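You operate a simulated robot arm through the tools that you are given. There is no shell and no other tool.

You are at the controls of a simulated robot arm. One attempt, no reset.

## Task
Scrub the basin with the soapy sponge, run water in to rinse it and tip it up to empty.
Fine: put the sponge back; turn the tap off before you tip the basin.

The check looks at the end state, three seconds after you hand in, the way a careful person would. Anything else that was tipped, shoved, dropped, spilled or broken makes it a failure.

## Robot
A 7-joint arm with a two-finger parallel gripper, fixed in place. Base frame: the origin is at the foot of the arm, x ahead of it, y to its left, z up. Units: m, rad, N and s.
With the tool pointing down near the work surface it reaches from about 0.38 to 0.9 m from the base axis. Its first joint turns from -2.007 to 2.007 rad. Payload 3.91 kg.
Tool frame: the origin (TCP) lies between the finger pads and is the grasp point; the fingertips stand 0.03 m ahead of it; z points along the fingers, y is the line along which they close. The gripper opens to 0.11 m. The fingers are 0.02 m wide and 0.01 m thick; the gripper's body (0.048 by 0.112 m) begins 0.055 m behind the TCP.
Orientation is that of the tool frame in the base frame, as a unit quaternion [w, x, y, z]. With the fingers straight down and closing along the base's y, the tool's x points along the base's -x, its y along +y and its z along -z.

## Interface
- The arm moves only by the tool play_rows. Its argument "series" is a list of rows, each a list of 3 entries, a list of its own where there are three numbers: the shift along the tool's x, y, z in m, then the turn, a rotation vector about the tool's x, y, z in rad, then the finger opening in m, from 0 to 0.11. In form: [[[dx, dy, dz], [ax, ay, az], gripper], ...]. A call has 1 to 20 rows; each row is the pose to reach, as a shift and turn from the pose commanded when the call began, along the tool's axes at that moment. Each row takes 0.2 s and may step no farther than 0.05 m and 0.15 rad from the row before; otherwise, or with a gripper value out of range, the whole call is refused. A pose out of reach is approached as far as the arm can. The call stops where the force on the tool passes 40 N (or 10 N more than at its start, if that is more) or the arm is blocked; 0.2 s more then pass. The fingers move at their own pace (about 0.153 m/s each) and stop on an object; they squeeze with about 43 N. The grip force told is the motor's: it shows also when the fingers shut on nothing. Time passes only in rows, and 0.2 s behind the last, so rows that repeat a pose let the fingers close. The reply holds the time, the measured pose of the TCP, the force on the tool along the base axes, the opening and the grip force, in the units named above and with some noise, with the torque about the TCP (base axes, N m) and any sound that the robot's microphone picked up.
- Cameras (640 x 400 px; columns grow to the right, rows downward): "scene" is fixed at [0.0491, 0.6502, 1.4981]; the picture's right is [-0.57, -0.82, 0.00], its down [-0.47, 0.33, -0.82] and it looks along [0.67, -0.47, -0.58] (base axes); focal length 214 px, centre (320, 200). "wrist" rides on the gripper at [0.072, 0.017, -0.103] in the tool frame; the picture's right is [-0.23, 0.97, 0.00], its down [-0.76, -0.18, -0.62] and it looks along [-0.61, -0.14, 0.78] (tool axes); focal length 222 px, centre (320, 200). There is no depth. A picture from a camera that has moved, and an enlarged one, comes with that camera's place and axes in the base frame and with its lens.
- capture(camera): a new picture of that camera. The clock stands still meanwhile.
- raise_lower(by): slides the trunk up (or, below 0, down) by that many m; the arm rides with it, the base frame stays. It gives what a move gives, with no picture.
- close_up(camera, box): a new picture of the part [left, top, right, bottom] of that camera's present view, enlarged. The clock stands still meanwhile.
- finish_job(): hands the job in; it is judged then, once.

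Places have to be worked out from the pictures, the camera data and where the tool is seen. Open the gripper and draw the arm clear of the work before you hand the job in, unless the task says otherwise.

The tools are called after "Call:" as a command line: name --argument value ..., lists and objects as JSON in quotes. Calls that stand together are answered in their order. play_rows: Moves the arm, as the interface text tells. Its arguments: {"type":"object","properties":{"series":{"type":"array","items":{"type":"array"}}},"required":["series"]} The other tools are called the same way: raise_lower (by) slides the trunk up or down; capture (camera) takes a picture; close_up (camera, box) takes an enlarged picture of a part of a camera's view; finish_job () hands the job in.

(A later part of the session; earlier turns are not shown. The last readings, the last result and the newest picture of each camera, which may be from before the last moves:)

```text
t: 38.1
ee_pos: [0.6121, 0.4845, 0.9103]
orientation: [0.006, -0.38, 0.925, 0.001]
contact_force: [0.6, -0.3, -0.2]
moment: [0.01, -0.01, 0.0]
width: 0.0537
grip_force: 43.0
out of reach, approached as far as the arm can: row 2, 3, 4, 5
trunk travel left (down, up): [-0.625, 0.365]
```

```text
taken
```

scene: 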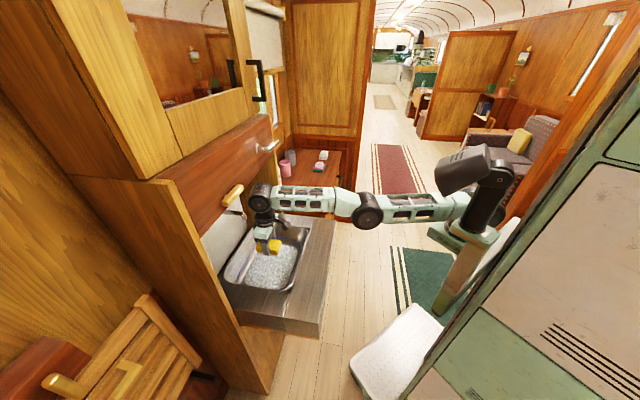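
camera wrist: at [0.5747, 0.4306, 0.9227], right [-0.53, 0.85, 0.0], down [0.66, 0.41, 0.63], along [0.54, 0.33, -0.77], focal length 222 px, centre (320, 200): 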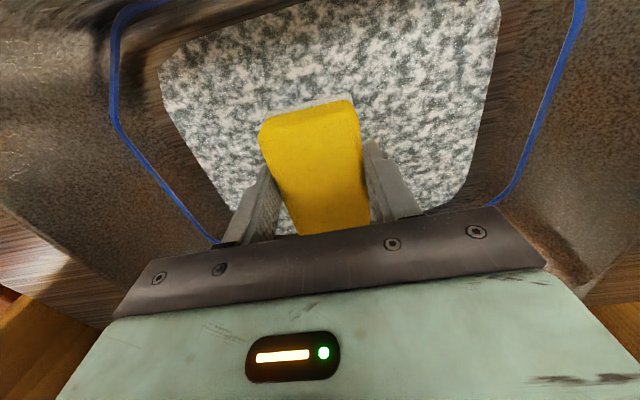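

I zoom in on the arm to see how the elbow is bent.

Call:
close_up --camera "scene" --box '[230, 120, 550, 320]'

Call:
capture --camera "wrist"

```text
2.00 times, centred on (390, 220) of scene
camera zoom: at [0.0491, 0.6502, 1.4981], right [-0.57, -0.82, 0.0], down [-0.47, 0.33, -0.82], along [0.67, -0.47, -0.58], focal length 429 px, centre (180, 160)
```

zoom: 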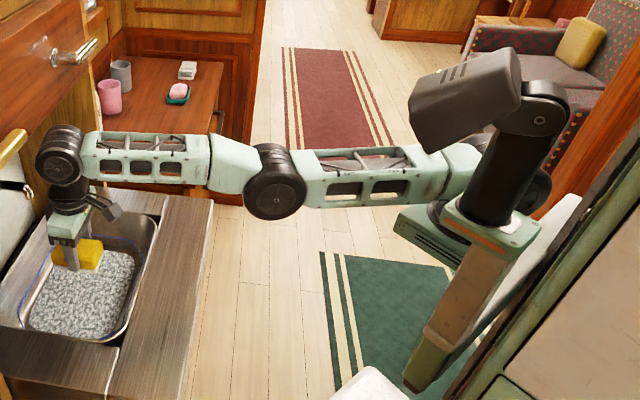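

```text
taken
camera wrist: at [0.5502, 0.444, 1.0126], right [-0.53, 0.85, 0.0], down [0.66, 0.41, 0.63], along [0.54, 0.33, -0.77], focal length 222 px, centre (320, 200)
```

wrist: 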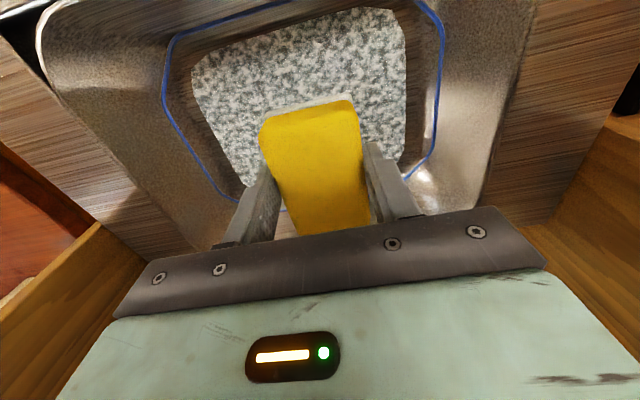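

The arm is stretched almost straight from its shoulder, which explains the sliding. I try a combined down-and-inward move with held rows, giving the solver time to bend the elbow.

Call:
play_rows --series '[[[0.005, 0, 0.015], [0, 0, 0], 0.03], [[0.01, 0, 0.03], [0, 0, 0], 0.03], [[0.02, 0, 0.045], [0, 0, 0], 0.03], [[0.02, 0, 0.045], [0, 0, 0], 0.03], [[0.02, 0, 0.03], [0, 0, 0], 0.03], [[0.02, 0, 0.015], [0, 0, 0], 0.03], [[0.02, 0, 0.0], [0, 0, 0], 0.03], [[0.02, 0, 0.0], [0, 0, 0], 0.03], [[0.02, 0, 0.0], [0, 0, 0], 0.03]]'

```text
t: 40.1
ee_pos: [0.61, 0.4866, 0.9137]
orientation: [0.005, -0.381, 0.924, 0.002]
contact_force: [0.7, 0.2, -0.7]
moment: [-0.01, 0.0, -0.01]
width: 0.0535
grip_force: 43.3
out of reach, approached as far as the arm can: row 1, 2, 3, 4, 5, 6, 7, 8, 9
trunk travel left (down, up): [-0.625, 0.365]
```

No release. I try leaning the wrist back toward the robot by a small tilt, which shortens the reach needed.

Call:
play_rows --series '[[[0, 0, 0], [0, -0.05, 0], 0.03], [[0, 0, 0], [0, -0.1, 0], 0.03], [[0, 0, 0], [0, -0.15, 0], 0.03], [[0, 0, 0], [0, -0.15, 0], 0.03]]'

Call:
close_up --camera "scene" --box '[230, 120, 550, 320]'

```text
t: 41.1
ee_pos: [0.6254, 0.5116, 0.9161]
orientation: [0.076, -0.381, 0.921, 0.029]
contact_force: [-0.3, 0.4, -0.1]
moment: [0.02, 0.01, 0.01]
width: 0.0534
grip_force: 42.7
out of reach, approached as far as the arm can: row 1, 2, 3, 4
trunk travel left (down, up): [-0.625, 0.365]
```

```text
2.00 times, centred on (390, 220) of scene
camera zoom: at [0.0491, 0.6502, 1.4981], right [-0.57, -0.82, 0.0], down [-0.47, 0.33, -0.82], along [0.67, -0.47, -0.58], focal length 429 px, centre (180, 160)
```

zoom: 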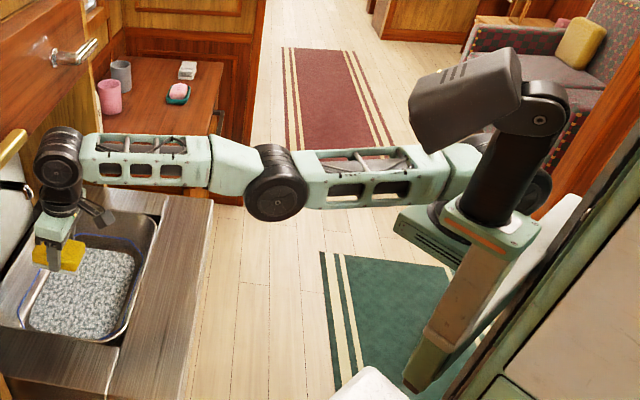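

The pictures show the elbow has sagged slightly below the shoulder–wrist line, i.e. it passed straight and is stuck the wrong way. I undo the tilt, stretch very slightly and move down, which should flex the elbow the right way, and then pull inward.

Call:
play_rows --series '[[[0, 0, 0], [0, 0.05, 0], 0.03], [[0, 0, 0], [0, 0.1, 0], 0.03], [[0, 0, 0], [0, 0.15, 0], 0.03], [[0, 0, 0], [0, 0.15, 0], 0.03]]'

Call:
play_rows --series '[[[-0.01, 0, 0.01], [0, 0, 0], 0.03], [[-0.01, 0, 0.035], [0, 0, 0], 0.03], [[-0.01, 0, 0.06], [0, 0, 0], 0.03], [[0.0, 0, 0.06], [0, 0, 0], 0.03], [[0.015, 0, 0.06], [0, 0, 0], 0.03], [[0.015, 0, 0.06], [0, 0, 0], 0.03]]'

Call:
close_up --camera "scene" --box '[230, 120, 550, 320]'

```text
t: 42.1
ee_pos: [0.6107, 0.4895, 0.9137]
orientation: [0.006, -0.381, 0.925, 0.002]
contact_force: [-0.6, 0.3, 0.3]
moment: [0.0, 0.03, -0.01]
width: 0.0537
grip_force: 42.9
out of reach, approached as far as the arm can: row 1, 2, 3, 4
trunk travel left (down, up): [-0.625, 0.365]
```

```text
t: 43.5
ee_pos: [0.6016, 0.48, 0.8543]
orientation: [0.007, -0.382, 0.924, 0.002]
contact_force: [0.2, -0.2, -0.3]
moment: [-0.01, 0.0, 0.01]
width: 0.0537
grip_force: 42.5
out of reach, approached as far as the arm can: row 1, 2, 3
trunk travel left (down, up): [-0.625, 0.365]
```

```text
2.00 times, centred on (390, 220) of scene
camera zoom: at [0.0491, 0.6502, 1.4981], right [-0.57, -0.82, 0.0], down [-0.47, 0.33, -0.82], along [0.67, -0.47, -0.58], focal length 429 px, centre (180, 160)
```

zoom: 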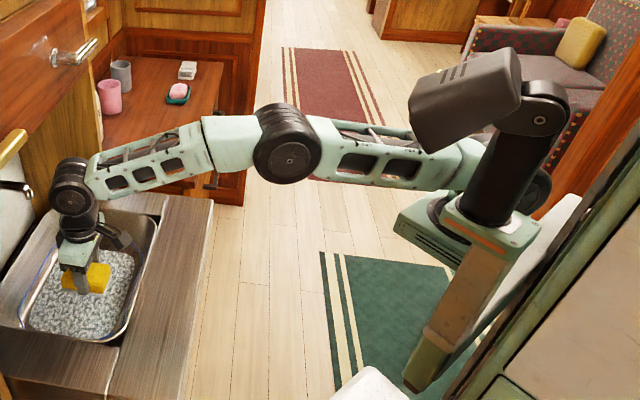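

That freed it: the elbow is up again. Before pressing down once more I lower the trunk in two stages (raising the tool in between), so the shoulder sits nearer the wrist's height and the basin is well within reach.

Call:
play_rows --series '[[[0.01, -0.01, -0.02], [0, 0, 0], 0.03], [[0.01, -0.01, -0.045], [0, 0, 0], 0.03], [[0.01, -0.01, -0.045], [0, 0, 0], 0.03]]'

Call:
raise_lower --by -0.05

Call:
play_rows --series '[[[0, 0, -0.025], [0, 0, 0], 0.03], [[0, 0, -0.05], [0, 0, 0], 0.03], [[0, 0, -0.05], [0, 0, 0], 0.03]]'

Call:
raise_lower --by -0.05

Call:
close_up --camera "scene" --box '[230, 120, 550, 320]'

```text
t: 44.3
ee_pos: [0.6011, 0.4647, 0.8972]
orientation: [0.006, -0.381, 0.925, 0.001]
contact_force: [-0.1, 0.3, 0.1]
moment: [0.02, 0.02, -0.02]
width: 0.0536
grip_force: 42.9
trunk travel left (down, up): [-0.625, 0.365]
```

```text
t: 45.2
ee_pos: [0.6008, 0.4653, 0.8492]
orientation: [0.007, -0.381, 0.925, 0.001]
contact_force: [0.8, 0.0, -0.7]
moment: [0.06, -0.02, 0.0]
width: 0.0535
grip_force: 43.2
trunk travel left (down, up): [-0.575, 0.415]
```

```text
t: 46.0
ee_pos: [0.5994, 0.464, 0.9]
orientation: [0.007, -0.381, 0.925, 0.001]
contact_force: [-0.3, -0.1, 0.2]
moment: [-0.01, 0.02, -0.02]
width: 0.0534
grip_force: 43.0
trunk travel left (down, up): [-0.575, 0.415]
```

```text
t: 46.9
ee_pos: [0.5997, 0.4638, 0.8489]
orientation: [0.007, -0.382, 0.924, 0.001]
contact_force: [-0.3, -0.6, -0.3]
moment: [-0.01, 0.0, 0.02]
width: 0.0536
grip_force: 42.3
trunk travel left (down, up): [-0.525, 0.465]
```

```text
2.00 times, centred on (390, 220) of scene
camera zoom: at [0.0491, 0.6502, 1.4981], right [-0.57, -0.82, 0.0], down [-0.47, 0.33, -0.82], along [0.67, -0.47, -0.58], focal length 429 px, centre (180, 160)
```

zoom: 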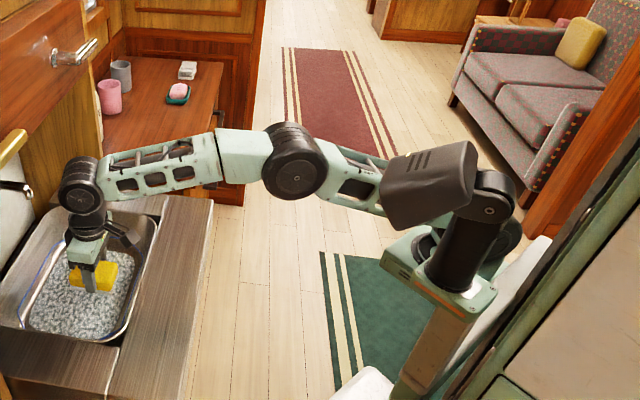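

The elbow is now comfortably bent. I shift 2 cm back toward the stain centre and press down gently again.

Call:
play_rows --series '[[[-0.02, 0, 0.01], [0, 0, 0], 0.03], [[-0.02, 0, 0.025], [0, 0, 0], 0.03], [[-0.02, 0, 0.037], [0, 0, 0], 0.03], [[-0.02, 0, 0.042], [0, 0, 0], 0.03], [[-0.02, 0, 0.046], [0, 0, 0], 0.03]]'

```text
t: 48.1
ee_pos: [0.6158, 0.4798, 0.8032]
orientation: [0.006, -0.381, 0.924, 0.002]
contact_force: [0.9, 0.2, 1.6]
moment: [-0.01, 0.07, 0.01]
width: 0.0536
grip_force: 42.9
trunk travel left (down, up): [-0.525, 0.465]
```

At z 0.803 the sponge just touches. I press about 2 mm deeper and scrub in passes over three lanes.

Call:
play_rows --series '[[[0, 0, 0.002], [0, 0, 0], 0.03], [[0, 0.02, 0.002], [0, 0, 0], 0.03], [[0, 0.04, 0.002], [0, 0, 0], 0.03], [[0.015, 0.04, 0.002], [0, 0, 0], 0.03], [[0.03, 0.035, 0.002], [0, 0, 0], 0.03], [[0.03, 0.015, 0.002], [0, 0, 0], 0.03], [[0.03, -0.01, 0.002], [0, 0, 0], 0.03], [[0.03, -0.035, 0.002], [0, 0, 0], 0.03], [[0.03, -0.06, 0.002], [0, 0, 0], 0.03], [[0.015, -0.07, 0.002], [0, 0, 0], 0.03], [[0, -0.07, 0.002], [0, 0, 0], 0.03], [[0, -0.045, 0.002], [0, 0, 0], 0.03], [[0, -0.02, 0.002], [0, 0, 0], 0.03], [[0, 0.005, 0.002], [0, 0, 0], 0.03]]'

Call:
capture --camera "wrist"

```text
t: 51.1
ee_pos: [0.6115, 0.4817, 0.8033]
orientation: [0.007, -0.381, 0.924, 0.003]
contact_force: [5.6, -4.6, 16.2]
moment: [-0.22, -0.05, 0.07]
width: 0.0536
grip_force: 43.3
trunk travel left (down, up): [-0.525, 0.465]
```

```text
taken
camera wrist: at [0.548, 0.4417, 0.9044], right [-0.52, 0.85, 0.0], down [0.66, 0.4, 0.64], along [0.54, 0.33, -0.77], focal length 222 px, centre (320, 200)
```

wrist: 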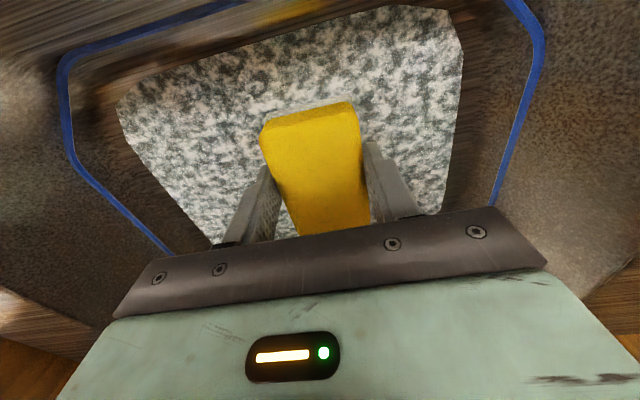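

Tracking is clean now at about 16 N. One more lane at the rear of the floor and some back-and-forth strokes.

Call:
play_rows --series '[[[-0.015, 0.015, 0], [0, 0, 0], 0.03], [[-0.03, 0.03, 0], [0, 0, 0], 0.03], [[-0.03, 0.01, 0], [0, 0, 0], 0.03], [[-0.03, -0.015, 0], [0, 0, 0], 0.03], [[-0.03, -0.04, 0], [0, 0, 0], 0.03], [[-0.03, -0.065, 0], [0, 0, 0], 0.03], [[-0.01, -0.07, 0], [0, 0, 0], 0.03], [[0.01, -0.06, 0], [0, 0, 0], 0.03], [[0.025, -0.05, 0], [0, 0, 0], 0.03], [[0, -0.04, 0], [0, 0, 0], 0.03], [[-0.025, -0.03, 0], [0, 0, 0], 0.03], [[0, -0.02, 0], [0, 0, 0], 0.03], [[0.025, -0.01, 0], [0, 0, 0], 0.03], [[0, 0, 0], [0, 0, 0], 0.03], [[-0.025, 0.015, 0], [0, 0, 0], 0.03], [[0, 0.025, 0], [0, 0, 0], 0.03], [[0.025, 0.03, 0], [0, 0, 0], 0.03], [[0.02, 0, 0], [0, 0, 0], 0.03]]'

```text
t: 54.9
ee_pos: [0.5963, 0.4699, 0.8024]
orientation: [0.007, -0.381, 0.924, 0.003]
contact_force: [-3.0, 2.8, 10.1]
moment: [0.21, 0.1, -0.04]
width: 0.0537
grip_force: 42.7
out of reach, approached as far as the arm can: row 1, 2, 3, 4, 5, 6, 11, 15
trunk travel left (down, up): [-0.525, 0.465]
```

The scrub is done, with suds over the whole floor. I lift the sponge out while drawing back in front of the counter, then look.

Call:
play_rows --series '[[[0, 0, -0.03], [0, 0, 0], 0.03], [[0, 0, -0.07], [0, 0, 0], 0.03], [[0.01, 0, -0.11], [0, 0, 0], 0.03], [[0.03, 0, -0.14], [0, 0, 0], 0.03], [[0.07, 0, -0.16], [0, 0, 0], 0.03], [[0.11, 0, -0.165], [0, 0, 0], 0.03], [[0.14, -0.005, -0.17], [0, 0, 0], 0.03], [[0.14, -0.005, -0.17], [0, 0, 0], 0.03]]'

Call:
close_up --camera "scene" --box '[190, 130, 350, 330]'

Call:
capture --camera "wrist"

```text
t: 56.7
ee_pos: [0.4985, 0.3659, 0.9698]
orientation: [0.006, -0.382, 0.924, 0.003]
contact_force: [0.5, -0.1, 0.1]
moment: [-0.03, 0.0, 0.0]
width: 0.0537
grip_force: 43.2
trunk travel left (down, up): [-0.525, 0.465]
```

```text
2.00 times, centred on (270, 230) of scene
camera zoom: at [0.0491, 0.6502, 1.4981], right [-0.57, -0.82, 0.0], down [-0.47, 0.33, -0.82], along [0.67, -0.47, -0.58], focal length 429 px, centre (420, 140)
```

zoom: 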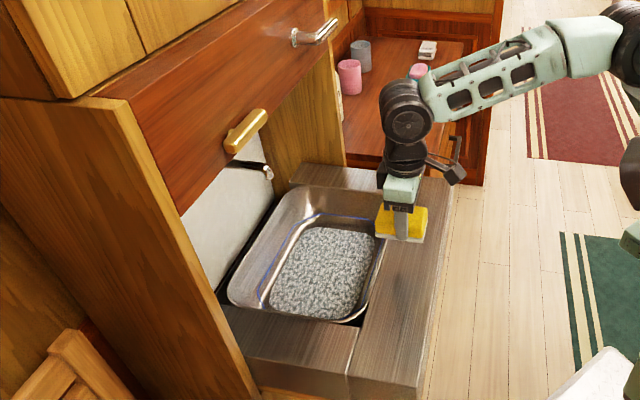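

```text
taken
camera wrist: at [0.436, 0.3254, 1.0715], right [-0.53, 0.85, 0.0], down [0.66, 0.41, 0.63], along [0.54, 0.33, -0.77], focal length 222 px, centre (320, 200)
```

wrist: 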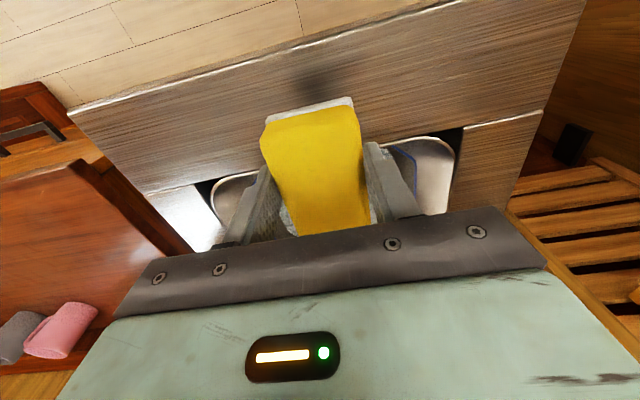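

The basin floor is evenly covered in suds with no stain visible. Now the sponge goes home: I raise the trunk 0.1 m, travel back in front of the counter, and swing over the table, levelling the small tilt on the way.

Call:
raise_lower --by 0.1

Call:
play_rows --series '[[[-0.001, -0.045, 0.03], [0, 0.005, 0.01], 0.03], [[-0.002, -0.09, 0.05], [0, 0.01, 0.02], 0.03], [[-0.003, -0.135, 0.07], [0, 0.0134, 0.03], 0.03], [[-0.004, -0.18, 0.08], [0, 0.0134, 0.04], 0.03], [[-0.005, -0.225, 0.08], [0, 0.0134, 0.05], 0.03], [[-0.006, -0.27, 0.08], [0, 0.0134, 0.06], 0.03], [[-0.008, -0.315, 0.08], [0, 0.0134, 0.07], 0.03], [[-0.009, -0.36, 0.08], [0, 0.0134, 0.07], 0.03], [[-0.0103, -0.4, 0.08], [0, 0.0134, 0.07], 0.03], [[-0.04, -0.42, 0.1], [0, 0.0134, 0.07], 0.03], [[-0.07, -0.436, 0.12], [0, 0.0134, 0.07], 0.03], [[-0.1, -0.448, 0.14], [0, 0.0134, 0.07], 0.03], [[-0.1, -0.448, 0.14], [0, 0.0134, 0.07], 0.03]]'

Call:
capture --camera "wrist"

Call:
close_up --camera "scene" --box '[260, 110, 420, 230]'

```text
t: 58.0
ee_pos: [0.4994, 0.3664, 1.0696]
orientation: [0.007, -0.382, 0.924, 0.002]
contact_force: [-0.2, 0.0, -0.4]
moment: [0.01, -0.02, -0.03]
width: 0.0534
grip_force: 42.9
trunk travel left (down, up): [-0.625, 0.365]
```

```text
refused: row 1 steps farther than a row can; nothing moved
```

```text
taken
camera wrist: at [0.4362, 0.3256, 1.1715], right [-0.53, 0.85, 0.0], down [0.66, 0.41, 0.63], along [0.54, 0.33, -0.77], focal length 222 px, centre (320, 200)
```

wrist: 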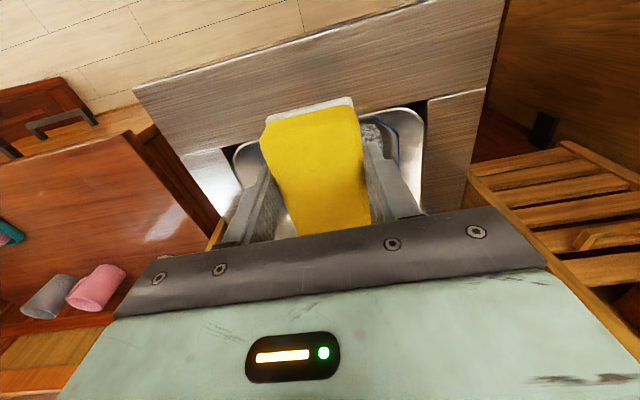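

```text
3.33 times, centred on (340, 170) of scene
camera zoom: at [0.0491, 0.6502, 1.4981], right [-0.57, -0.82, 0.0], down [-0.47, 0.33, -0.82], along [0.67, -0.47, -0.58], focal length 715 px, centre (253, 300)
```

zoom: 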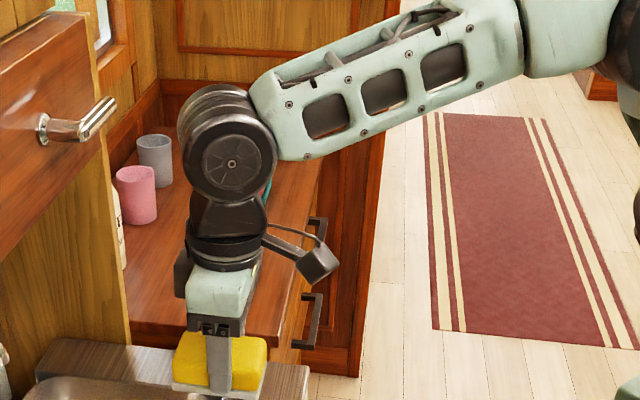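

One step was too long; I resend with smaller steps.

Call:
play_rows --series '[[[-0.001, -0.04, 0.02], [0, 0.005, 0.01], 0.03], [[-0.002, -0.08, 0.04], [0, 0.01, 0.02], 0.03], [[-0.003, -0.12, 0.06], [0, 0.0134, 0.03], 0.03], [[-0.004, -0.16, 0.075], [0, 0.0134, 0.04], 0.03], [[-0.005, -0.205, 0.08], [0, 0.0134, 0.05], 0.03], [[-0.006, -0.25, 0.08], [0, 0.0134, 0.06], 0.03], [[-0.008, -0.295, 0.08], [0, 0.0134, 0.07], 0.03], [[-0.009, -0.34, 0.08], [0, 0.0134, 0.07], 0.03], [[-0.0103, -0.385, 0.08], [0, 0.0134, 0.07], 0.03], [[-0.03, -0.415, 0.095], [0, 0.0134, 0.07], 0.03], [[-0.06, -0.432, 0.115], [0, 0.0134, 0.07], 0.03], [[-0.08, -0.44, 0.13], [0, 0.0134, 0.07], 0.03], [[-0.1, -0.448, 0.14], [0, 0.0134, 0.07], 0.03], [[-0.1, -0.448, 0.14], [0, 0.0134, 0.07], 0.03]]'

Call:
capture --camera "wrist"

Call:
close_up --camera "scene" --box '[260, 110, 420, 230]'

```text
t: 61.0
ee_pos: [0.8884, 0.1206, 0.932]
orientation: [0.0, -0.348, 0.937, -0.001]
contact_force: [-0.4, 0.0, -0.6]
moment: [-0.01, -0.01, 0.02]
width: 0.0535
grip_force: 43.0
trunk travel left (down, up): [-0.625, 0.365]
```

```text
taken
camera wrist: at [0.8229, 0.0854, 1.0342], right [-0.46, 0.89, 0.0], down [0.69, 0.36, 0.62], along [0.55, 0.29, -0.78], focal length 222 px, centre (320, 200)
```

wrist: 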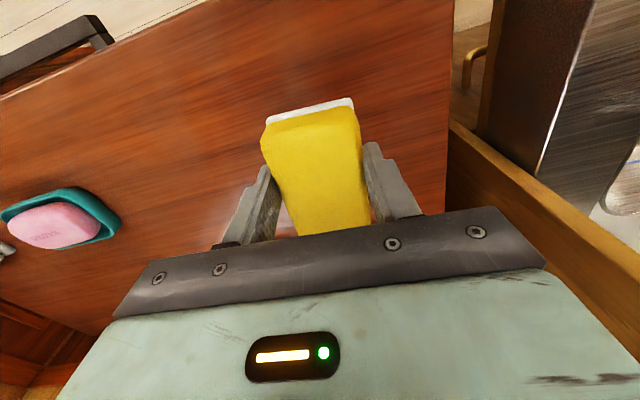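

```text
3.33 times, centred on (340, 170) of scene
camera zoom: at [0.0491, 0.6502, 1.4981], right [-0.57, -0.82, 0.0], down [-0.47, 0.33, -0.82], along [0.67, -0.47, -0.58], focal length 715 px, centre (253, 300)
```

zoom: 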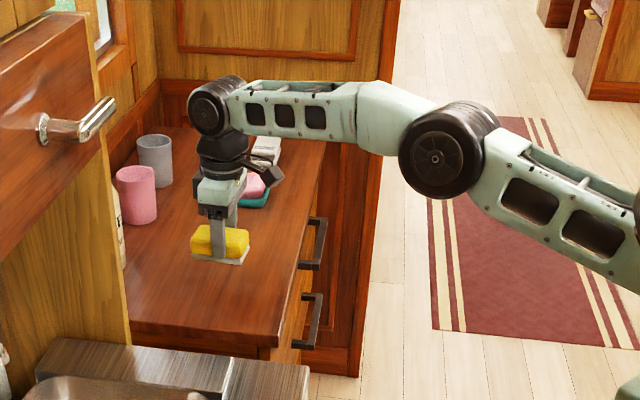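

I'm above the sponge's old place, with the elbow up. I lower 6.4 cm until it rests on the table.

Call:
play_rows --series '[[[0.002, 0, 0.02], [0, 0, 0], 0.03], [[0.002, 0, 0.04], [0, 0, 0], 0.03], [[0.002, 0, 0.055], [0, 0, 0], 0.03], [[0.002, 0, 0.062], [0, 0, 0], 0.03], [[0.002, 0, 0.064], [0, 0, 0], 0.03], [[0.002, 0, 0.065], [0, 0, 0], 0.03]]'

```text
t: 62.5
ee_pos: [0.8863, 0.1177, 0.8671]
orientation: [0.001, -0.349, 0.937, 0.0]
contact_force: [-1.4, -0.4, 4.9]
moment: [0.26, -0.14, 0.03]
width: 0.0537
grip_force: 42.4
trunk travel left (down, up): [-0.625, 0.365]
```

The sponge is touching the table (about 5 N). I open the fingers and lift straight off, then look.

Call:
play_rows --series '[[[0, 0, 0], [0, 0, 0], 0.07], [[0, 0, 0], [0, 0, 0], 0.1], [[0, 0, 0], [0, 0, 0], 0.1], [[0, 0, -0.03], [0, 0, 0], 0.1], [[0.01, 0.005, -0.06], [0, 0, 0], 0.1], [[0.04, 0.02, -0.08], [0, 0, 0], 0.1], [[0.08, 0.04, -0.09], [0, 0, 0], 0.1], [[0.08, 0.04, -0.09], [0, 0, 0], 0.1]]'

Call:
capture --camera "wrist"

Call:
close_up --camera "scene" --box '[260, 110, 420, 230]'

```text
t: 64.2
ee_pos: [0.8, 0.0972, 0.9562]
orientation: [0.0, -0.349, 0.937, -0.001]
contact_force: [1.0, 0.0, 0.4]
moment: [0.01, -0.03, -0.02]
width: 0.1001
grip_force: 0.1
trunk travel left (down, up): [-0.625, 0.365]
```

```text
taken
camera wrist: at [0.7355, 0.0619, 1.06], right [-0.47, 0.89, 0.0], down [0.69, 0.36, 0.62], along [0.55, 0.29, -0.78], focal length 222 px, centre (320, 200)
```

wrist: 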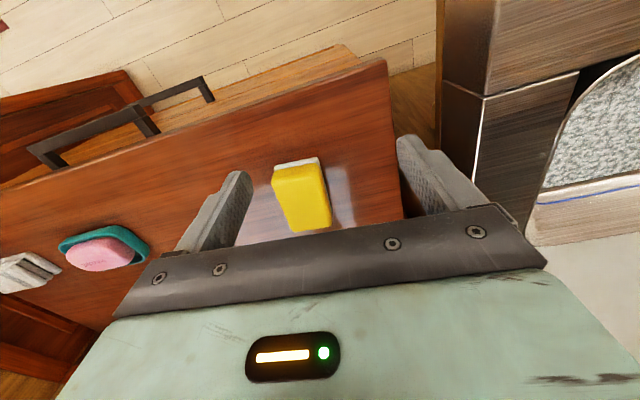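

```text
3.33 times, centred on (340, 170) of scene
camera zoom: at [0.0491, 0.6502, 1.4981], right [-0.57, -0.82, 0.0], down [-0.47, 0.33, -0.82], along [0.67, -0.47, -0.58], focal length 715 px, centre (253, 300)
```

zoom: 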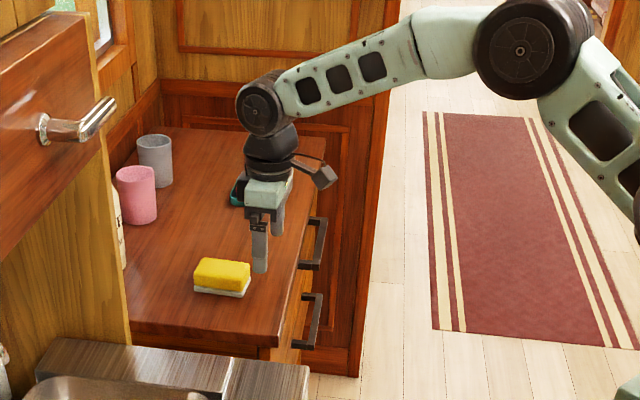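

The sponge is back where it was. Next the tap: I raise the trunk, move to about 10 cm in front of the chrome lever, close the fingers and then swing the tool to point horizontally at the panel.

Call:
raise_lower --by 0.15

Call:
play_rows --series '[[[0, 0.04, 0], [0, 0, -0.02], 0.1], [[-0.002, 0.08, 0], [0, 0, -0.04], 0.06], [[-0.004, 0.12, 0], [0, 0, -0.06], 0.02], [[-0.006, 0.16, 0], [0, 0, -0.0725], 0.0], [[-0.008, 0.2, 0], [0, 0, -0.0725], 0.0], [[-0.01, 0.218, 0], [0, 0, -0.0725], 0.0], [[-0.01, 0.218, 0], [0, 0, -0.0725], 0.0]]'

Call:
play_rows --series '[[[0, 0, 0], [0, -0.14, 0], 0.0], [[0, 0, 0], [0, -0.28, 0], 0.0], [[0, 0, 0], [0, -0.42, 0], 0.0], [[0, 0, 0], [0, -0.56, 0], 0.0], [[0, 0, 0], [0, -0.7, 0], 0.0], [[0, 0, 0], [0, -0.84, 0], 0.0], [[0, 0, 0], [0, -0.98, 0], 0.0], [[0, 0, 0], [0, -1.12, 0], 0.0], [[0, 0, 0], [0, -1.26, 0], 0.0], [[0, 0, 0], [0, -1.26, 0], 0.0]]'

Call:
capture --camera "wrist"

Call:
capture --camera "scene"

```text
t: 66.0
ee_pos: [0.7999, 0.0956, 1.1065]
orientation: [0.0, -0.348, 0.938, 0.0]
contact_force: [-0.1, -0.2, 0.3]
moment: [-0.02, 0.02, 0.0]
width: 0.0999
grip_force: 0.0
trunk travel left (down, up): [-0.775, 0.215]
```

```text
t: 67.6
ee_pos: [0.6642, 0.2686, 1.107]
orientation: [0.0, -0.382, 0.924, -0.001]
contact_force: [0.2, 0.5, 0.3]
moment: [-0.01, 0.0, -0.01]
width: 0.0
grip_force: 38.0
trunk travel left (down, up): [-0.775, 0.215]
```

```text
t: 69.8
ee_pos: [0.6657, 0.2672, 1.1059]
orientation: [0.545, -0.309, 0.746, 0.224]
contact_force: [0.3, 1.0, -0.1]
moment: [0.03, -0.01, 0.03]
width: 0.0
grip_force: 37.6
trunk travel left (down, up): [-0.775, 0.215]
```

```text
taken
camera wrist: at [0.5696, 0.1942, 1.0688], right [-0.64, 0.74, 0.21], down [-0.13, -0.38, 0.92], along [0.76, 0.56, 0.34], focal length 222 px, centre (320, 200)
```

wrist: 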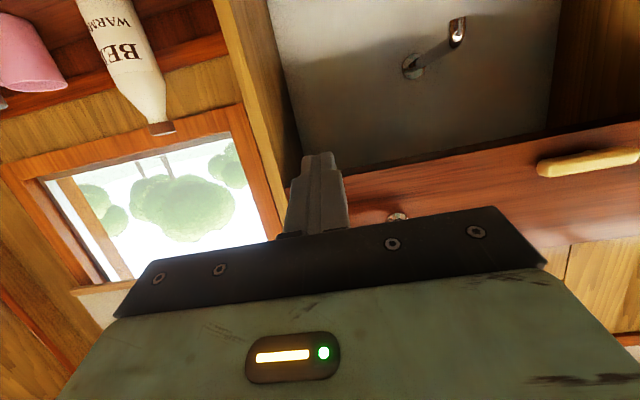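

```text
taken
```

scene: 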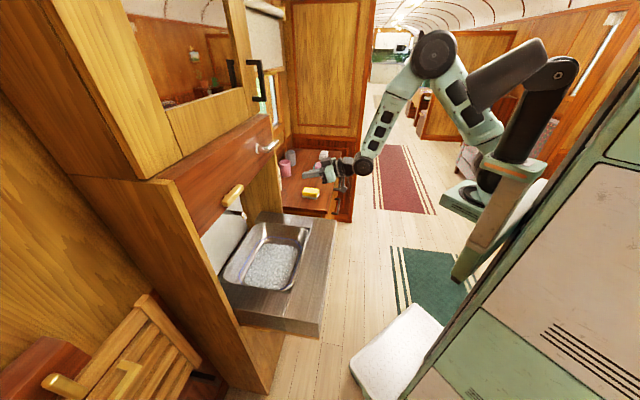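

The rotation works and the finger stub points toward the panel. I finish levelling the tool and rise to z 1.28, above the chrome lever's height but still 10 cm in front of it, to view both levers.

Call:
play_rows --series '[[[0, 0, 0], [0, -0.14, 0], 0.0], [[0, 0, 0], [0, -0.28, 0], 0.0], [[0, 0, 0], [0, -0.31, 0], 0.0], [[0, 0, 0], [0, -0.31, 0], 0.0]]'

Call:
play_rows --series '[[[-0.045, 0, 0], [0, 0, 0], 0.0], [[-0.09, 0, 0], [0, 0, 0], 0.0], [[-0.135, 0, 0], [0, 0, 0], 0.0], [[-0.175, 0, 0], [0, 0, 0], 0.0], [[-0.175, 0, 0], [0, 0, 0], 0.0]]'

Call:
capture --camera "wrist"

Call:
close_up --camera "scene" --box '[210, 90, 370, 210]'

```text
t: 70.8
ee_pos: [0.6658, 0.2683, 1.1073]
orientation: [0.654, -0.271, 0.653, 0.269]
contact_force: [-0.9, -0.5, -0.3]
moment: [0.0, 0.02, 0.02]
width: 0.0003
grip_force: 37.5
trunk travel left (down, up): [-0.775, 0.215]
```

```text
t: 72.0
ee_pos: [0.6641, 0.269, 1.2811]
orientation: [0.653, -0.271, 0.653, 0.27]
contact_force: [0.2, 1.0, 0.1]
moment: [0.03, -0.02, -0.03]
width: 0.0
grip_force: 37.7
trunk travel left (down, up): [-0.775, 0.215]
```

```text
taken
camera wrist: at [0.581, 0.2066, 1.2084], right [-0.69, 0.69, 0.23], down [-0.32, -0.57, 0.76], along [0.65, 0.45, 0.61], focal length 222 px, centre (320, 200)
```

wrist: 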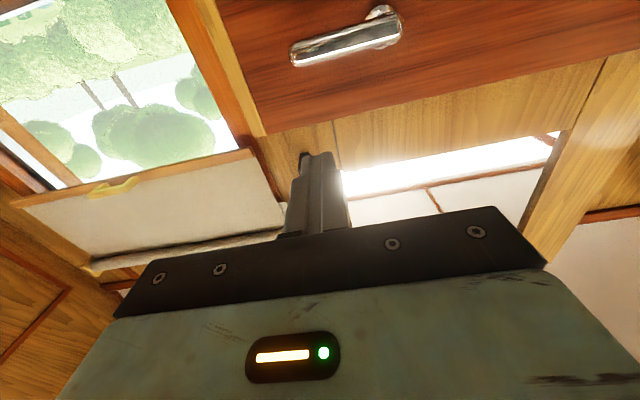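

```text
3.33 times, centred on (290, 150) of scene
camera zoom: at [0.0491, 0.6502, 1.4981], right [-0.57, -0.82, 0.0], down [-0.47, 0.33, -0.82], along [0.67, -0.47, -0.58], focal length 715 px, centre (420, 367)
```

zoom: 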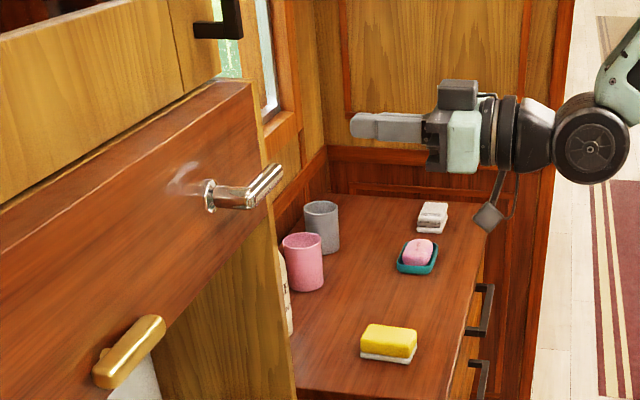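

The chrome lever is confirmed level at z 1.2245, e_r from 0.21 to 0.295. Rather than only push, I roll the tool 90° so one finger can sit above and one below the lever, which lets me turn it on and off again without repositioning.

Call:
play_rows --series '[[[0, 0, 0], [0, 0, -0.145], 0.03], [[0, 0, 0], [0, 0, -0.29], 0.06], [[0, 0, 0], [0, 0, -0.435], 0.08], [[0, 0, 0], [0, 0, -0.58], 0.08], [[0, 0, 0], [0, 0, -0.725], 0.08], [[0, 0, 0], [0, 0, -0.87], 0.08], [[0, 0, 0], [0, 0, -1.015], 0.08], [[0, 0, 0], [0, 0, -1.16], 0.08], [[0, 0, 0], [0, 0, -1.305], 0.08], [[0, 0, 0], [0, 0, -1.45], 0.08], [[0, 0, 0], [0, 0, -1.57], 0.08], [[0, 0, 0], [0, 0, -1.57], 0.08]]'

Call:
capture --camera "wrist"

Call:
close_up --camera "scene" --box '[210, 90, 370, 210]'

```text
t: 74.6
ee_pos: [0.6665, 0.2682, 1.2821]
orientation: [-0.653, 0.653, -0.27, 0.271]
contact_force: [0.2, -0.3, -0.5]
moment: [0.02, 0.0, 0.03]
width: 0.0801
grip_force: 0.0
trunk travel left (down, up): [-0.775, 0.215]
```

```text
taken
camera wrist: at [0.6449, 0.1437, 1.2648], right [-0.16, 0.16, -0.97], down [-0.98, 0.1, 0.18], along [0.12, 0.98, 0.14], focal length 222 px, centre (320, 200)
```

wrist: 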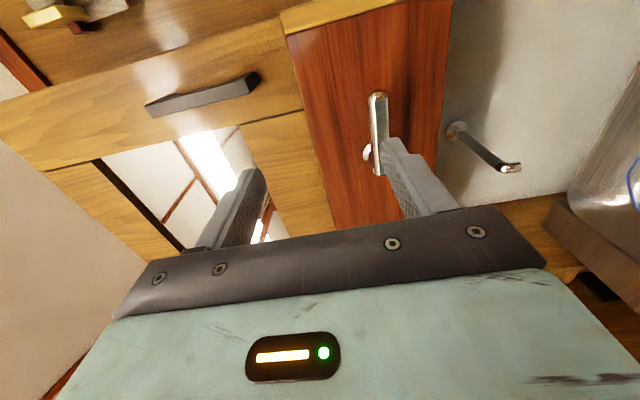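

```text
3.33 times, centred on (290, 150) of scene
camera zoom: at [0.0491, 0.6502, 1.4981], right [-0.57, -0.82, 0.0], down [-0.47, 0.33, -0.82], along [0.67, -0.47, -0.58], focal length 715 px, centre (420, 367)
```

zoom: 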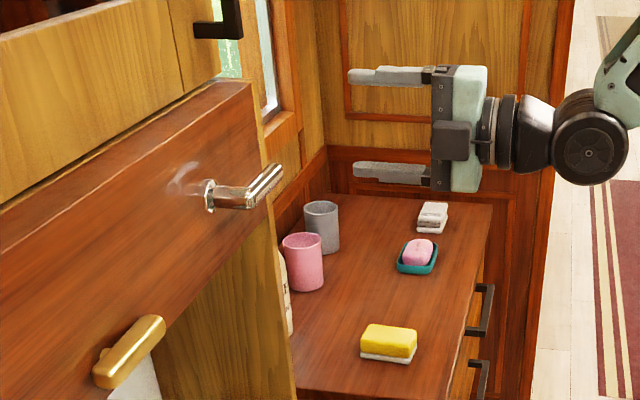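

The tool now has its fingers above and below lever height. I drop to z 1.2245 and move 10 cm forward so the lever lies between the fingers.

Call:
play_rows --series '[[[0, 0.03, 0], [0, 0, 0], 0.08], [[0, 0.0575, 0], [0, 0, 0], 0.08], [[0, 0.0575, 0.03], [0, 0, 0], 0.08], [[0, 0.0575, 0.06], [0, 0, 0], 0.08], [[0, 0.0575, 0.085], [0, 0, 0], 0.08], [[0, 0.0575, 0.1], [0, 0, 0], 0.08], [[0, 0.0575, 0.1], [0, 0, 0], 0.08]]'

Call:
capture --camera "wrist"

Call:
close_up --camera "scene" --box '[210, 90, 370, 210]'

```text
t: 76.2
ee_pos: [0.7371, 0.3392, 1.2241]
orientation: [-0.652, 0.654, -0.271, 0.271]
contact_force: [0.4, -0.9, -0.3]
moment: [-0.01, 0.01, 0.01]
width: 0.0799
grip_force: 0.0
trunk travel left (down, up): [-0.775, 0.215]
```

```text
taken
camera wrist: at [0.7156, 0.2147, 1.2067], right [-0.16, 0.16, -0.97], down [-0.98, 0.1, 0.18], along [0.12, 0.98, 0.14], focal length 222 px, centre (320, 200)
```

wrist: 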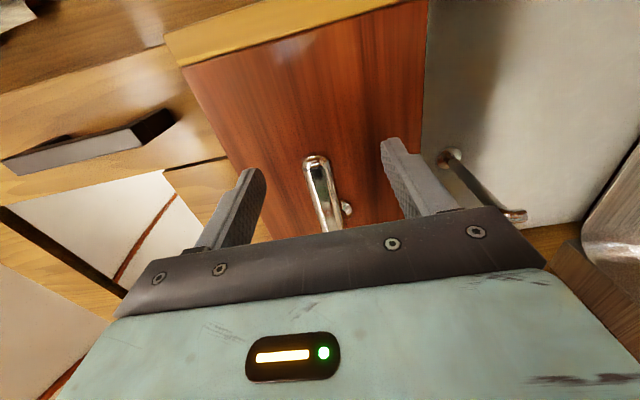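

```text
3.33 times, centred on (290, 150) of scene
camera zoom: at [0.0491, 0.6502, 1.4981], right [-0.57, -0.82, 0.0], down [-0.47, 0.33, -0.82], along [0.67, -0.47, -0.58], focal length 715 px, centre (420, 367)
```

zoom: 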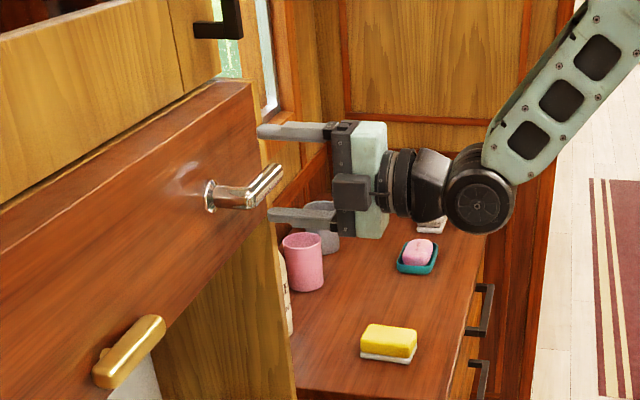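

The lever lies between the fingers. I shift 1 cm inward for more overlap and push down with the upper finger, watching force and sound.

Call:
play_rows --series '[[[-0.012, 0, 0], [0, 0, 0], 0.08], [[-0.012, 0.015, 0], [0, 0, 0], 0.08], [[-0.012, 0.028, 0], [0, 0, 0], 0.08], [[-0.012, 0.036, 0], [0, 0, 0], 0.08], [[-0.012, 0.044, 0], [0, 0, 0], 0.08], [[-0.012, 0.052, 0], [0, 0, 0], 0.08]]'

Call:
close_up --camera "scene" --box '[200, 100, 360, 300]'

Call:
capture --camera "wrist"

```text
t: 77.6
ee_pos: [0.7299, 0.3485, 1.1889]
orientation: [0.664, -0.642, 0.266, -0.276]
contact_force: [0.1, 1.5, 22.2]
moment: [0.24, 0.02, 0.19]
width: 0.0912
grip_force: 11.5
trunk travel left (down, up): [-0.775, 0.215]
stopped in row 6: the force on the tool passed its limit at 44 N (the readings are from after the stop); the commanded pose is now the measured one
```

```text
2.00 times, centred on (280, 200) of scene
camera zoom: at [0.0491, 0.6502, 1.4981], right [-0.57, -0.82, 0.0], down [-0.47, 0.33, -0.82], along [0.67, -0.47, -0.58], focal length 429 px, centre (400, 200)
```

zoom: 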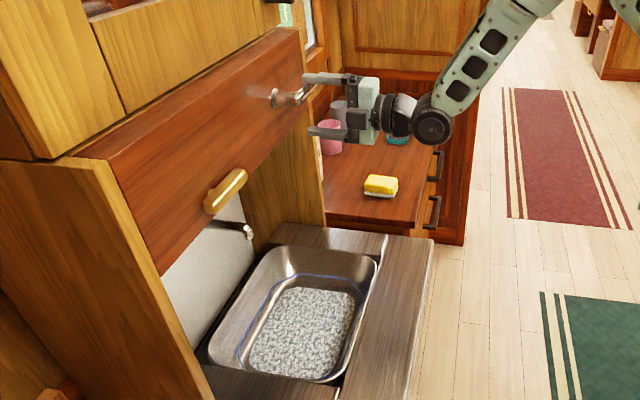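

```text
taken
camera wrist: at [0.7091, 0.2245, 1.1681], right [-0.14, 0.18, -0.97], down [-0.98, 0.09, 0.16], along [0.12, 0.98, 0.17], focal length 222 px, centre (320, 200)
```

wrist: 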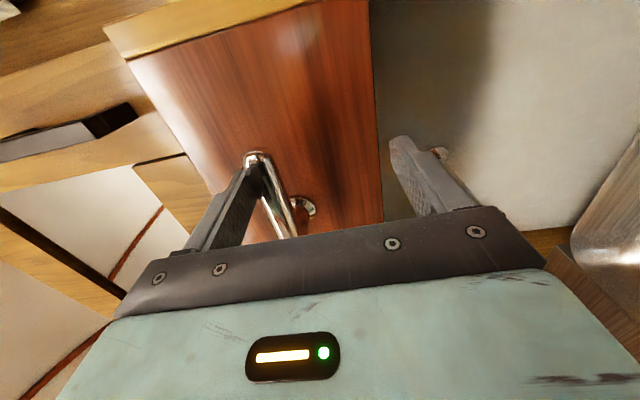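

Pushing down meets a hard stop (44 N, the lever still level), so it must turn the other way. I release and push up with the lower finger.

Call:
play_rows --series '[[[0, -0.02, 0], [0, 0, 0], 0.08], [[0, -0.045, 0], [0, 0, 0], 0.08], [[0, -0.06, 0], [0, 0, 0], 0.08], [[0, -0.068, 0], [0, 0, 0], 0.08], [[0, -0.076, 0], [0, 0, 0], 0.08], [[0, -0.084, 0], [0, 0, 0], 0.08]]'

Call:
close_up --camera "scene" --box '[200, 100, 360, 300]'

Call:
capture --camera "wrist"

```text
t: 79.0
ee_pos: [0.7289, 0.3462, 1.2669]
orientation: [0.659, -0.647, 0.269, -0.274]
contact_force: [-0.7, -2.3, -0.8]
moment: [-0.17, 0.01, -0.09]
width: 0.0802
grip_force: 0.6
trunk travel left (down, up): [-0.775, 0.215]
```

```text
2.00 times, centred on (280, 200) of scene
camera zoom: at [0.0491, 0.6502, 1.4981], right [-0.57, -0.82, 0.0], down [-0.47, 0.33, -0.82], along [0.67, -0.47, -0.58], focal length 429 px, centre (400, 200)
```

zoom: 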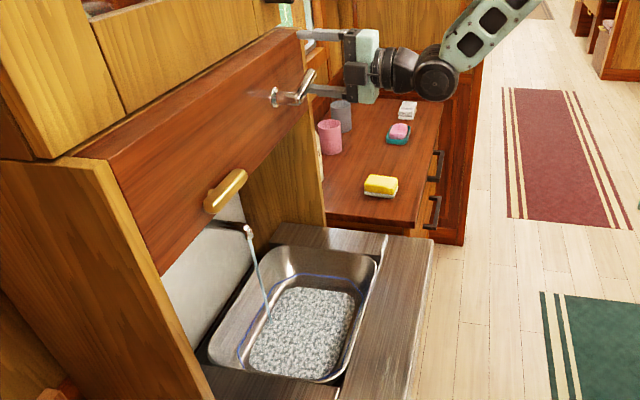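

```text
taken
camera wrist: at [0.7077, 0.2227, 1.2474], right [-0.15, 0.17, -0.97], down [-0.98, 0.1, 0.17], along [0.12, 0.98, 0.16], focal length 222 px, centre (320, 200)
```

wrist: 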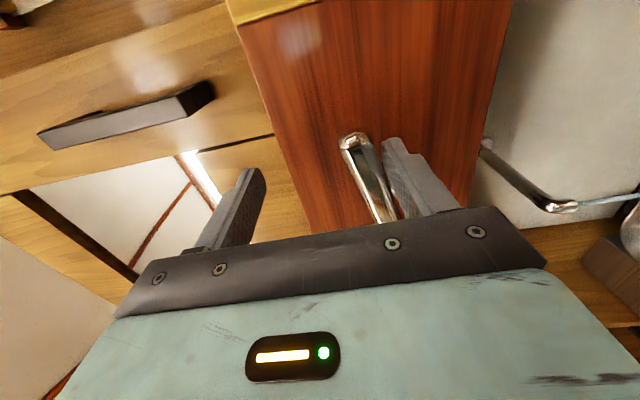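

The chrome lever is the tap: lifted about 15°, it now runs a thin stream into the basin. I wait a couple of seconds and watch the level against the blue line.

Call:
play_rows --series '[[[0, 0, 0], [0, 0, 0], 0.08], [[0, 0, 0], [0, 0, 0], 0.08], [[0, 0, 0], [0, 0, 0], 0.08], [[0, 0, 0], [0, 0, 0], 0.08], [[0, 0, 0], [0, 0, 0], 0.08], [[0, 0, 0], [0, 0, 0], 0.08], [[0, 0, 0], [0, 0, 0], 0.08], [[0, 0, 0], [0, 0, 0], 0.08]]'

Call:
close_up --camera "scene" --box '[210, 190, 320, 300]'

```text
t: 80.8
ee_pos: [0.727, 0.3469, 1.2673]
orientation: [0.66, -0.647, 0.269, -0.273]
contact_force: [0.0, 0.8, 0.2]
moment: [0.03, -0.01, 0.02]
width: 0.0801
grip_force: 0.1
trunk travel left (down, up): [-0.775, 0.215]
```

```text
3.64 times, centred on (265, 245) of scene
camera zoom: at [0.0491, 0.6502, 1.4981], right [-0.57, -0.82, 0.0], down [-0.47, 0.33, -0.82], along [0.67, -0.47, -0.58], focal length 780 px, centre (520, 36)
```

zoom: 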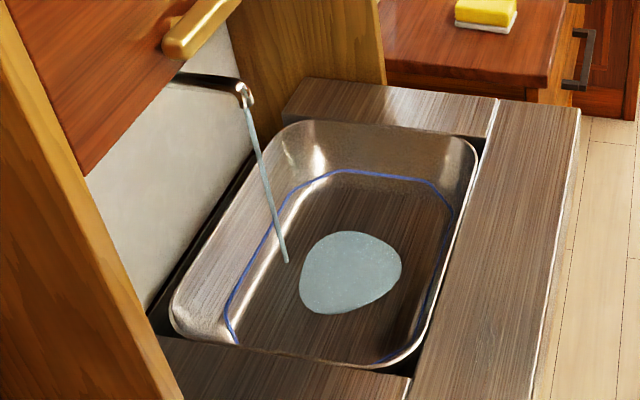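

The suds and stain are gone and a pool of water is forming. I let it run on toward the blue line, checking regularly.

Call:
play_rows --series '[[[0, 0, 0], [0, 0, 0], 0.08], [[0, 0, 0], [0, 0, 0], 0.08], [[0, 0, 0], [0, 0, 0], 0.08], [[0, 0, 0], [0, 0, 0], 0.08], [[0, 0, 0], [0, 0, 0], 0.08], [[0, 0, 0], [0, 0, 0], 0.08], [[0, 0, 0], [0, 0, 0], 0.08], [[0, 0, 0], [0, 0, 0], 0.08], [[0, 0, 0], [0, 0, 0], 0.08], [[0, 0, 0], [0, 0, 0], 0.08]]'

Call:
close_up --camera "scene" --box '[210, 190, 320, 300]'

```text
t: 83.0
ee_pos: [0.7285, 0.3481, 1.2664]
orientation: [0.659, -0.647, 0.269, -0.274]
contact_force: [-0.5, 0.4, -1.1]
moment: [-0.02, 0.05, 0.02]
width: 0.0803
grip_force: 0.2
trunk travel left (down, up): [-0.775, 0.215]
```

```text
3.64 times, centred on (265, 245) of scene
camera zoom: at [0.0491, 0.6502, 1.4981], right [-0.57, -0.82, 0.0], down [-0.47, 0.33, -0.82], along [0.67, -0.47, -0.58], focal length 780 px, centre (520, 36)
```

zoom: 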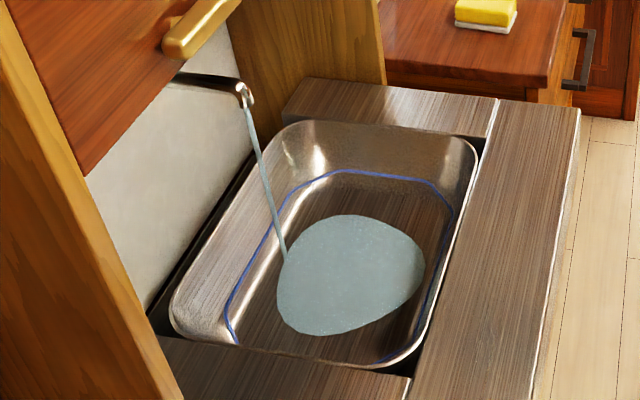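

The pool is growing steadily; I wait another four seconds.

Call:
play_rows --series '[[[0, 0, 0], [0, 0, 0], 0.08], [[0, 0, 0], [0, 0, 0], 0.08], [[0, 0, 0], [0, 0, 0], 0.08], [[0, 0, 0], [0, 0, 0], 0.08], [[0, 0, 0], [0, 0, 0], 0.08], [[0, 0, 0], [0, 0, 0], 0.08], [[0, 0, 0], [0, 0, 0], 0.08], [[0, 0, 0], [0, 0, 0], 0.08], [[0, 0, 0], [0, 0, 0], 0.08], [[0, 0, 0], [0, 0, 0], 0.08], [[0, 0, 0], [0, 0, 0], 0.08], [[0, 0, 0], [0, 0, 0], 0.08], [[0, 0, 0], [0, 0, 0], 0.08], [[0, 0, 0], [0, 0, 0], 0.08], [[0, 0, 0], [0, 0, 0], 0.08], [[0, 0, 0], [0, 0, 0], 0.08], [[0, 0, 0], [0, 0, 0], 0.08], [[0, 0, 0], [0, 0, 0], 0.08], [[0, 0, 0], [0, 0, 0], 0.08]]'

Call:
close_up --camera "scene" --box '[210, 190, 320, 300]'

```text
t: 87.0
ee_pos: [0.7281, 0.347, 1.2658]
orientation: [0.659, -0.647, 0.268, -0.274]
contact_force: [0.3, 0.3, -1.2]
moment: [-0.02, -0.01, 0.01]
width: 0.0803
grip_force: 0.5
trunk travel left (down, up): [-0.775, 0.215]
```

```text
3.64 times, centred on (265, 245) of scene
camera zoom: at [0.0491, 0.6502, 1.4981], right [-0.57, -0.82, 0.0], down [-0.47, 0.33, -0.82], along [0.67, -0.47, -0.58], focal length 780 px, centre (520, 36)
```

zoom: 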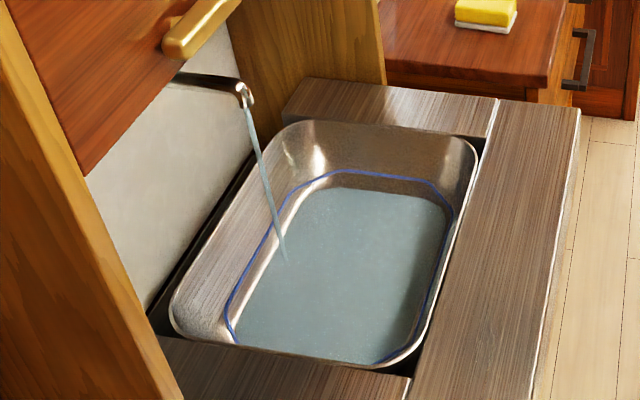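

The water now covers the floor and is close below the blue line. I run it a little longer and check again.

Call:
play_rows --series '[[[0, 0, 0], [0, 0, 0], 0.08], [[0, 0, 0], [0, 0, 0], 0.08], [[0, 0, 0], [0, 0, 0], 0.08], [[0, 0, 0], [0, 0, 0], 0.08], [[0, 0, 0], [0, 0, 0], 0.08], [[0, 0, 0], [0, 0, 0], 0.08], [[0, 0, 0], [0, 0, 0], 0.08], [[0, 0, 0], [0, 0, 0], 0.08], [[0, 0, 0], [0, 0, 0], 0.08]]'

Call:
close_up --camera "scene" --box '[210, 190, 320, 300]'

```text
t: 89.0
ee_pos: [0.7287, 0.3473, 1.2661]
orientation: [0.659, -0.647, 0.268, -0.273]
contact_force: [0.1, -0.2, -0.1]
moment: [-0.05, -0.04, 0.03]
width: 0.0804
grip_force: 0.2
trunk travel left (down, up): [-0.775, 0.215]
```

```text
3.64 times, centred on (265, 245) of scene
camera zoom: at [0.0491, 0.6502, 1.4981], right [-0.57, -0.82, 0.0], down [-0.47, 0.33, -0.82], along [0.67, -0.47, -0.58], focal length 780 px, centre (520, 36)
```

zoom: 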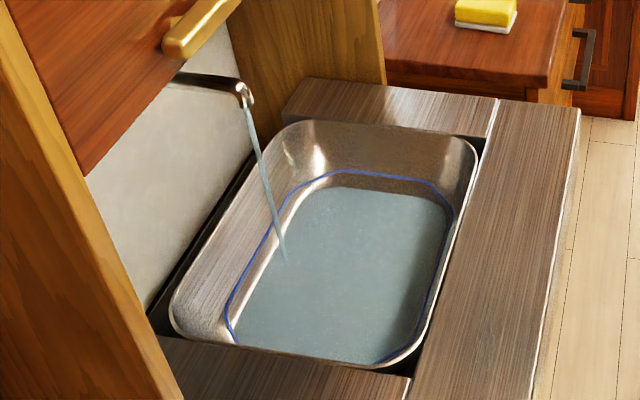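

The level creeps up slowly, still about a centimetre under the line. I wait on in longer spells.

Call:
play_rows --series '[[[0, 0, 0], [0, 0, 0], 0.08], [[0, 0, 0], [0, 0, 0], 0.08], [[0, 0, 0], [0, 0, 0], 0.08], [[0, 0, 0], [0, 0, 0], 0.08], [[0, 0, 0], [0, 0, 0], 0.08], [[0, 0, 0], [0, 0, 0], 0.08], [[0, 0, 0], [0, 0, 0], 0.08], [[0, 0, 0], [0, 0, 0], 0.08], [[0, 0, 0], [0, 0, 0], 0.08], [[0, 0, 0], [0, 0, 0], 0.08], [[0, 0, 0], [0, 0, 0], 0.08], [[0, 0, 0], [0, 0, 0], 0.08], [[0, 0, 0], [0, 0, 0], 0.08], [[0, 0, 0], [0, 0, 0], 0.08], [[0, 0, 0], [0, 0, 0], 0.08], [[0, 0, 0], [0, 0, 0], 0.08], [[0, 0, 0], [0, 0, 0], 0.08], [[0, 0, 0], [0, 0, 0], 0.08], [[0, 0, 0], [0, 0, 0], 0.08]]'

Call:
close_up --camera "scene" --box '[210, 190, 320, 300]'

```text
t: 93.0
ee_pos: [0.7284, 0.3483, 1.2658]
orientation: [0.659, -0.647, 0.269, -0.274]
contact_force: [0.1, -0.3, -0.3]
moment: [-0.02, -0.03, 0.0]
width: 0.0802
grip_force: 0.5
trunk travel left (down, up): [-0.775, 0.215]
```

```text
3.64 times, centred on (265, 245) of scene
camera zoom: at [0.0491, 0.6502, 1.4981], right [-0.57, -0.82, 0.0], down [-0.47, 0.33, -0.82], along [0.67, -0.47, -0.58], focal length 780 px, centre (520, 36)
```

zoom: 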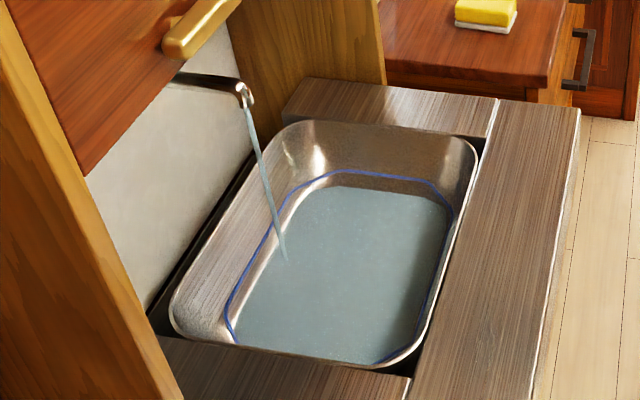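

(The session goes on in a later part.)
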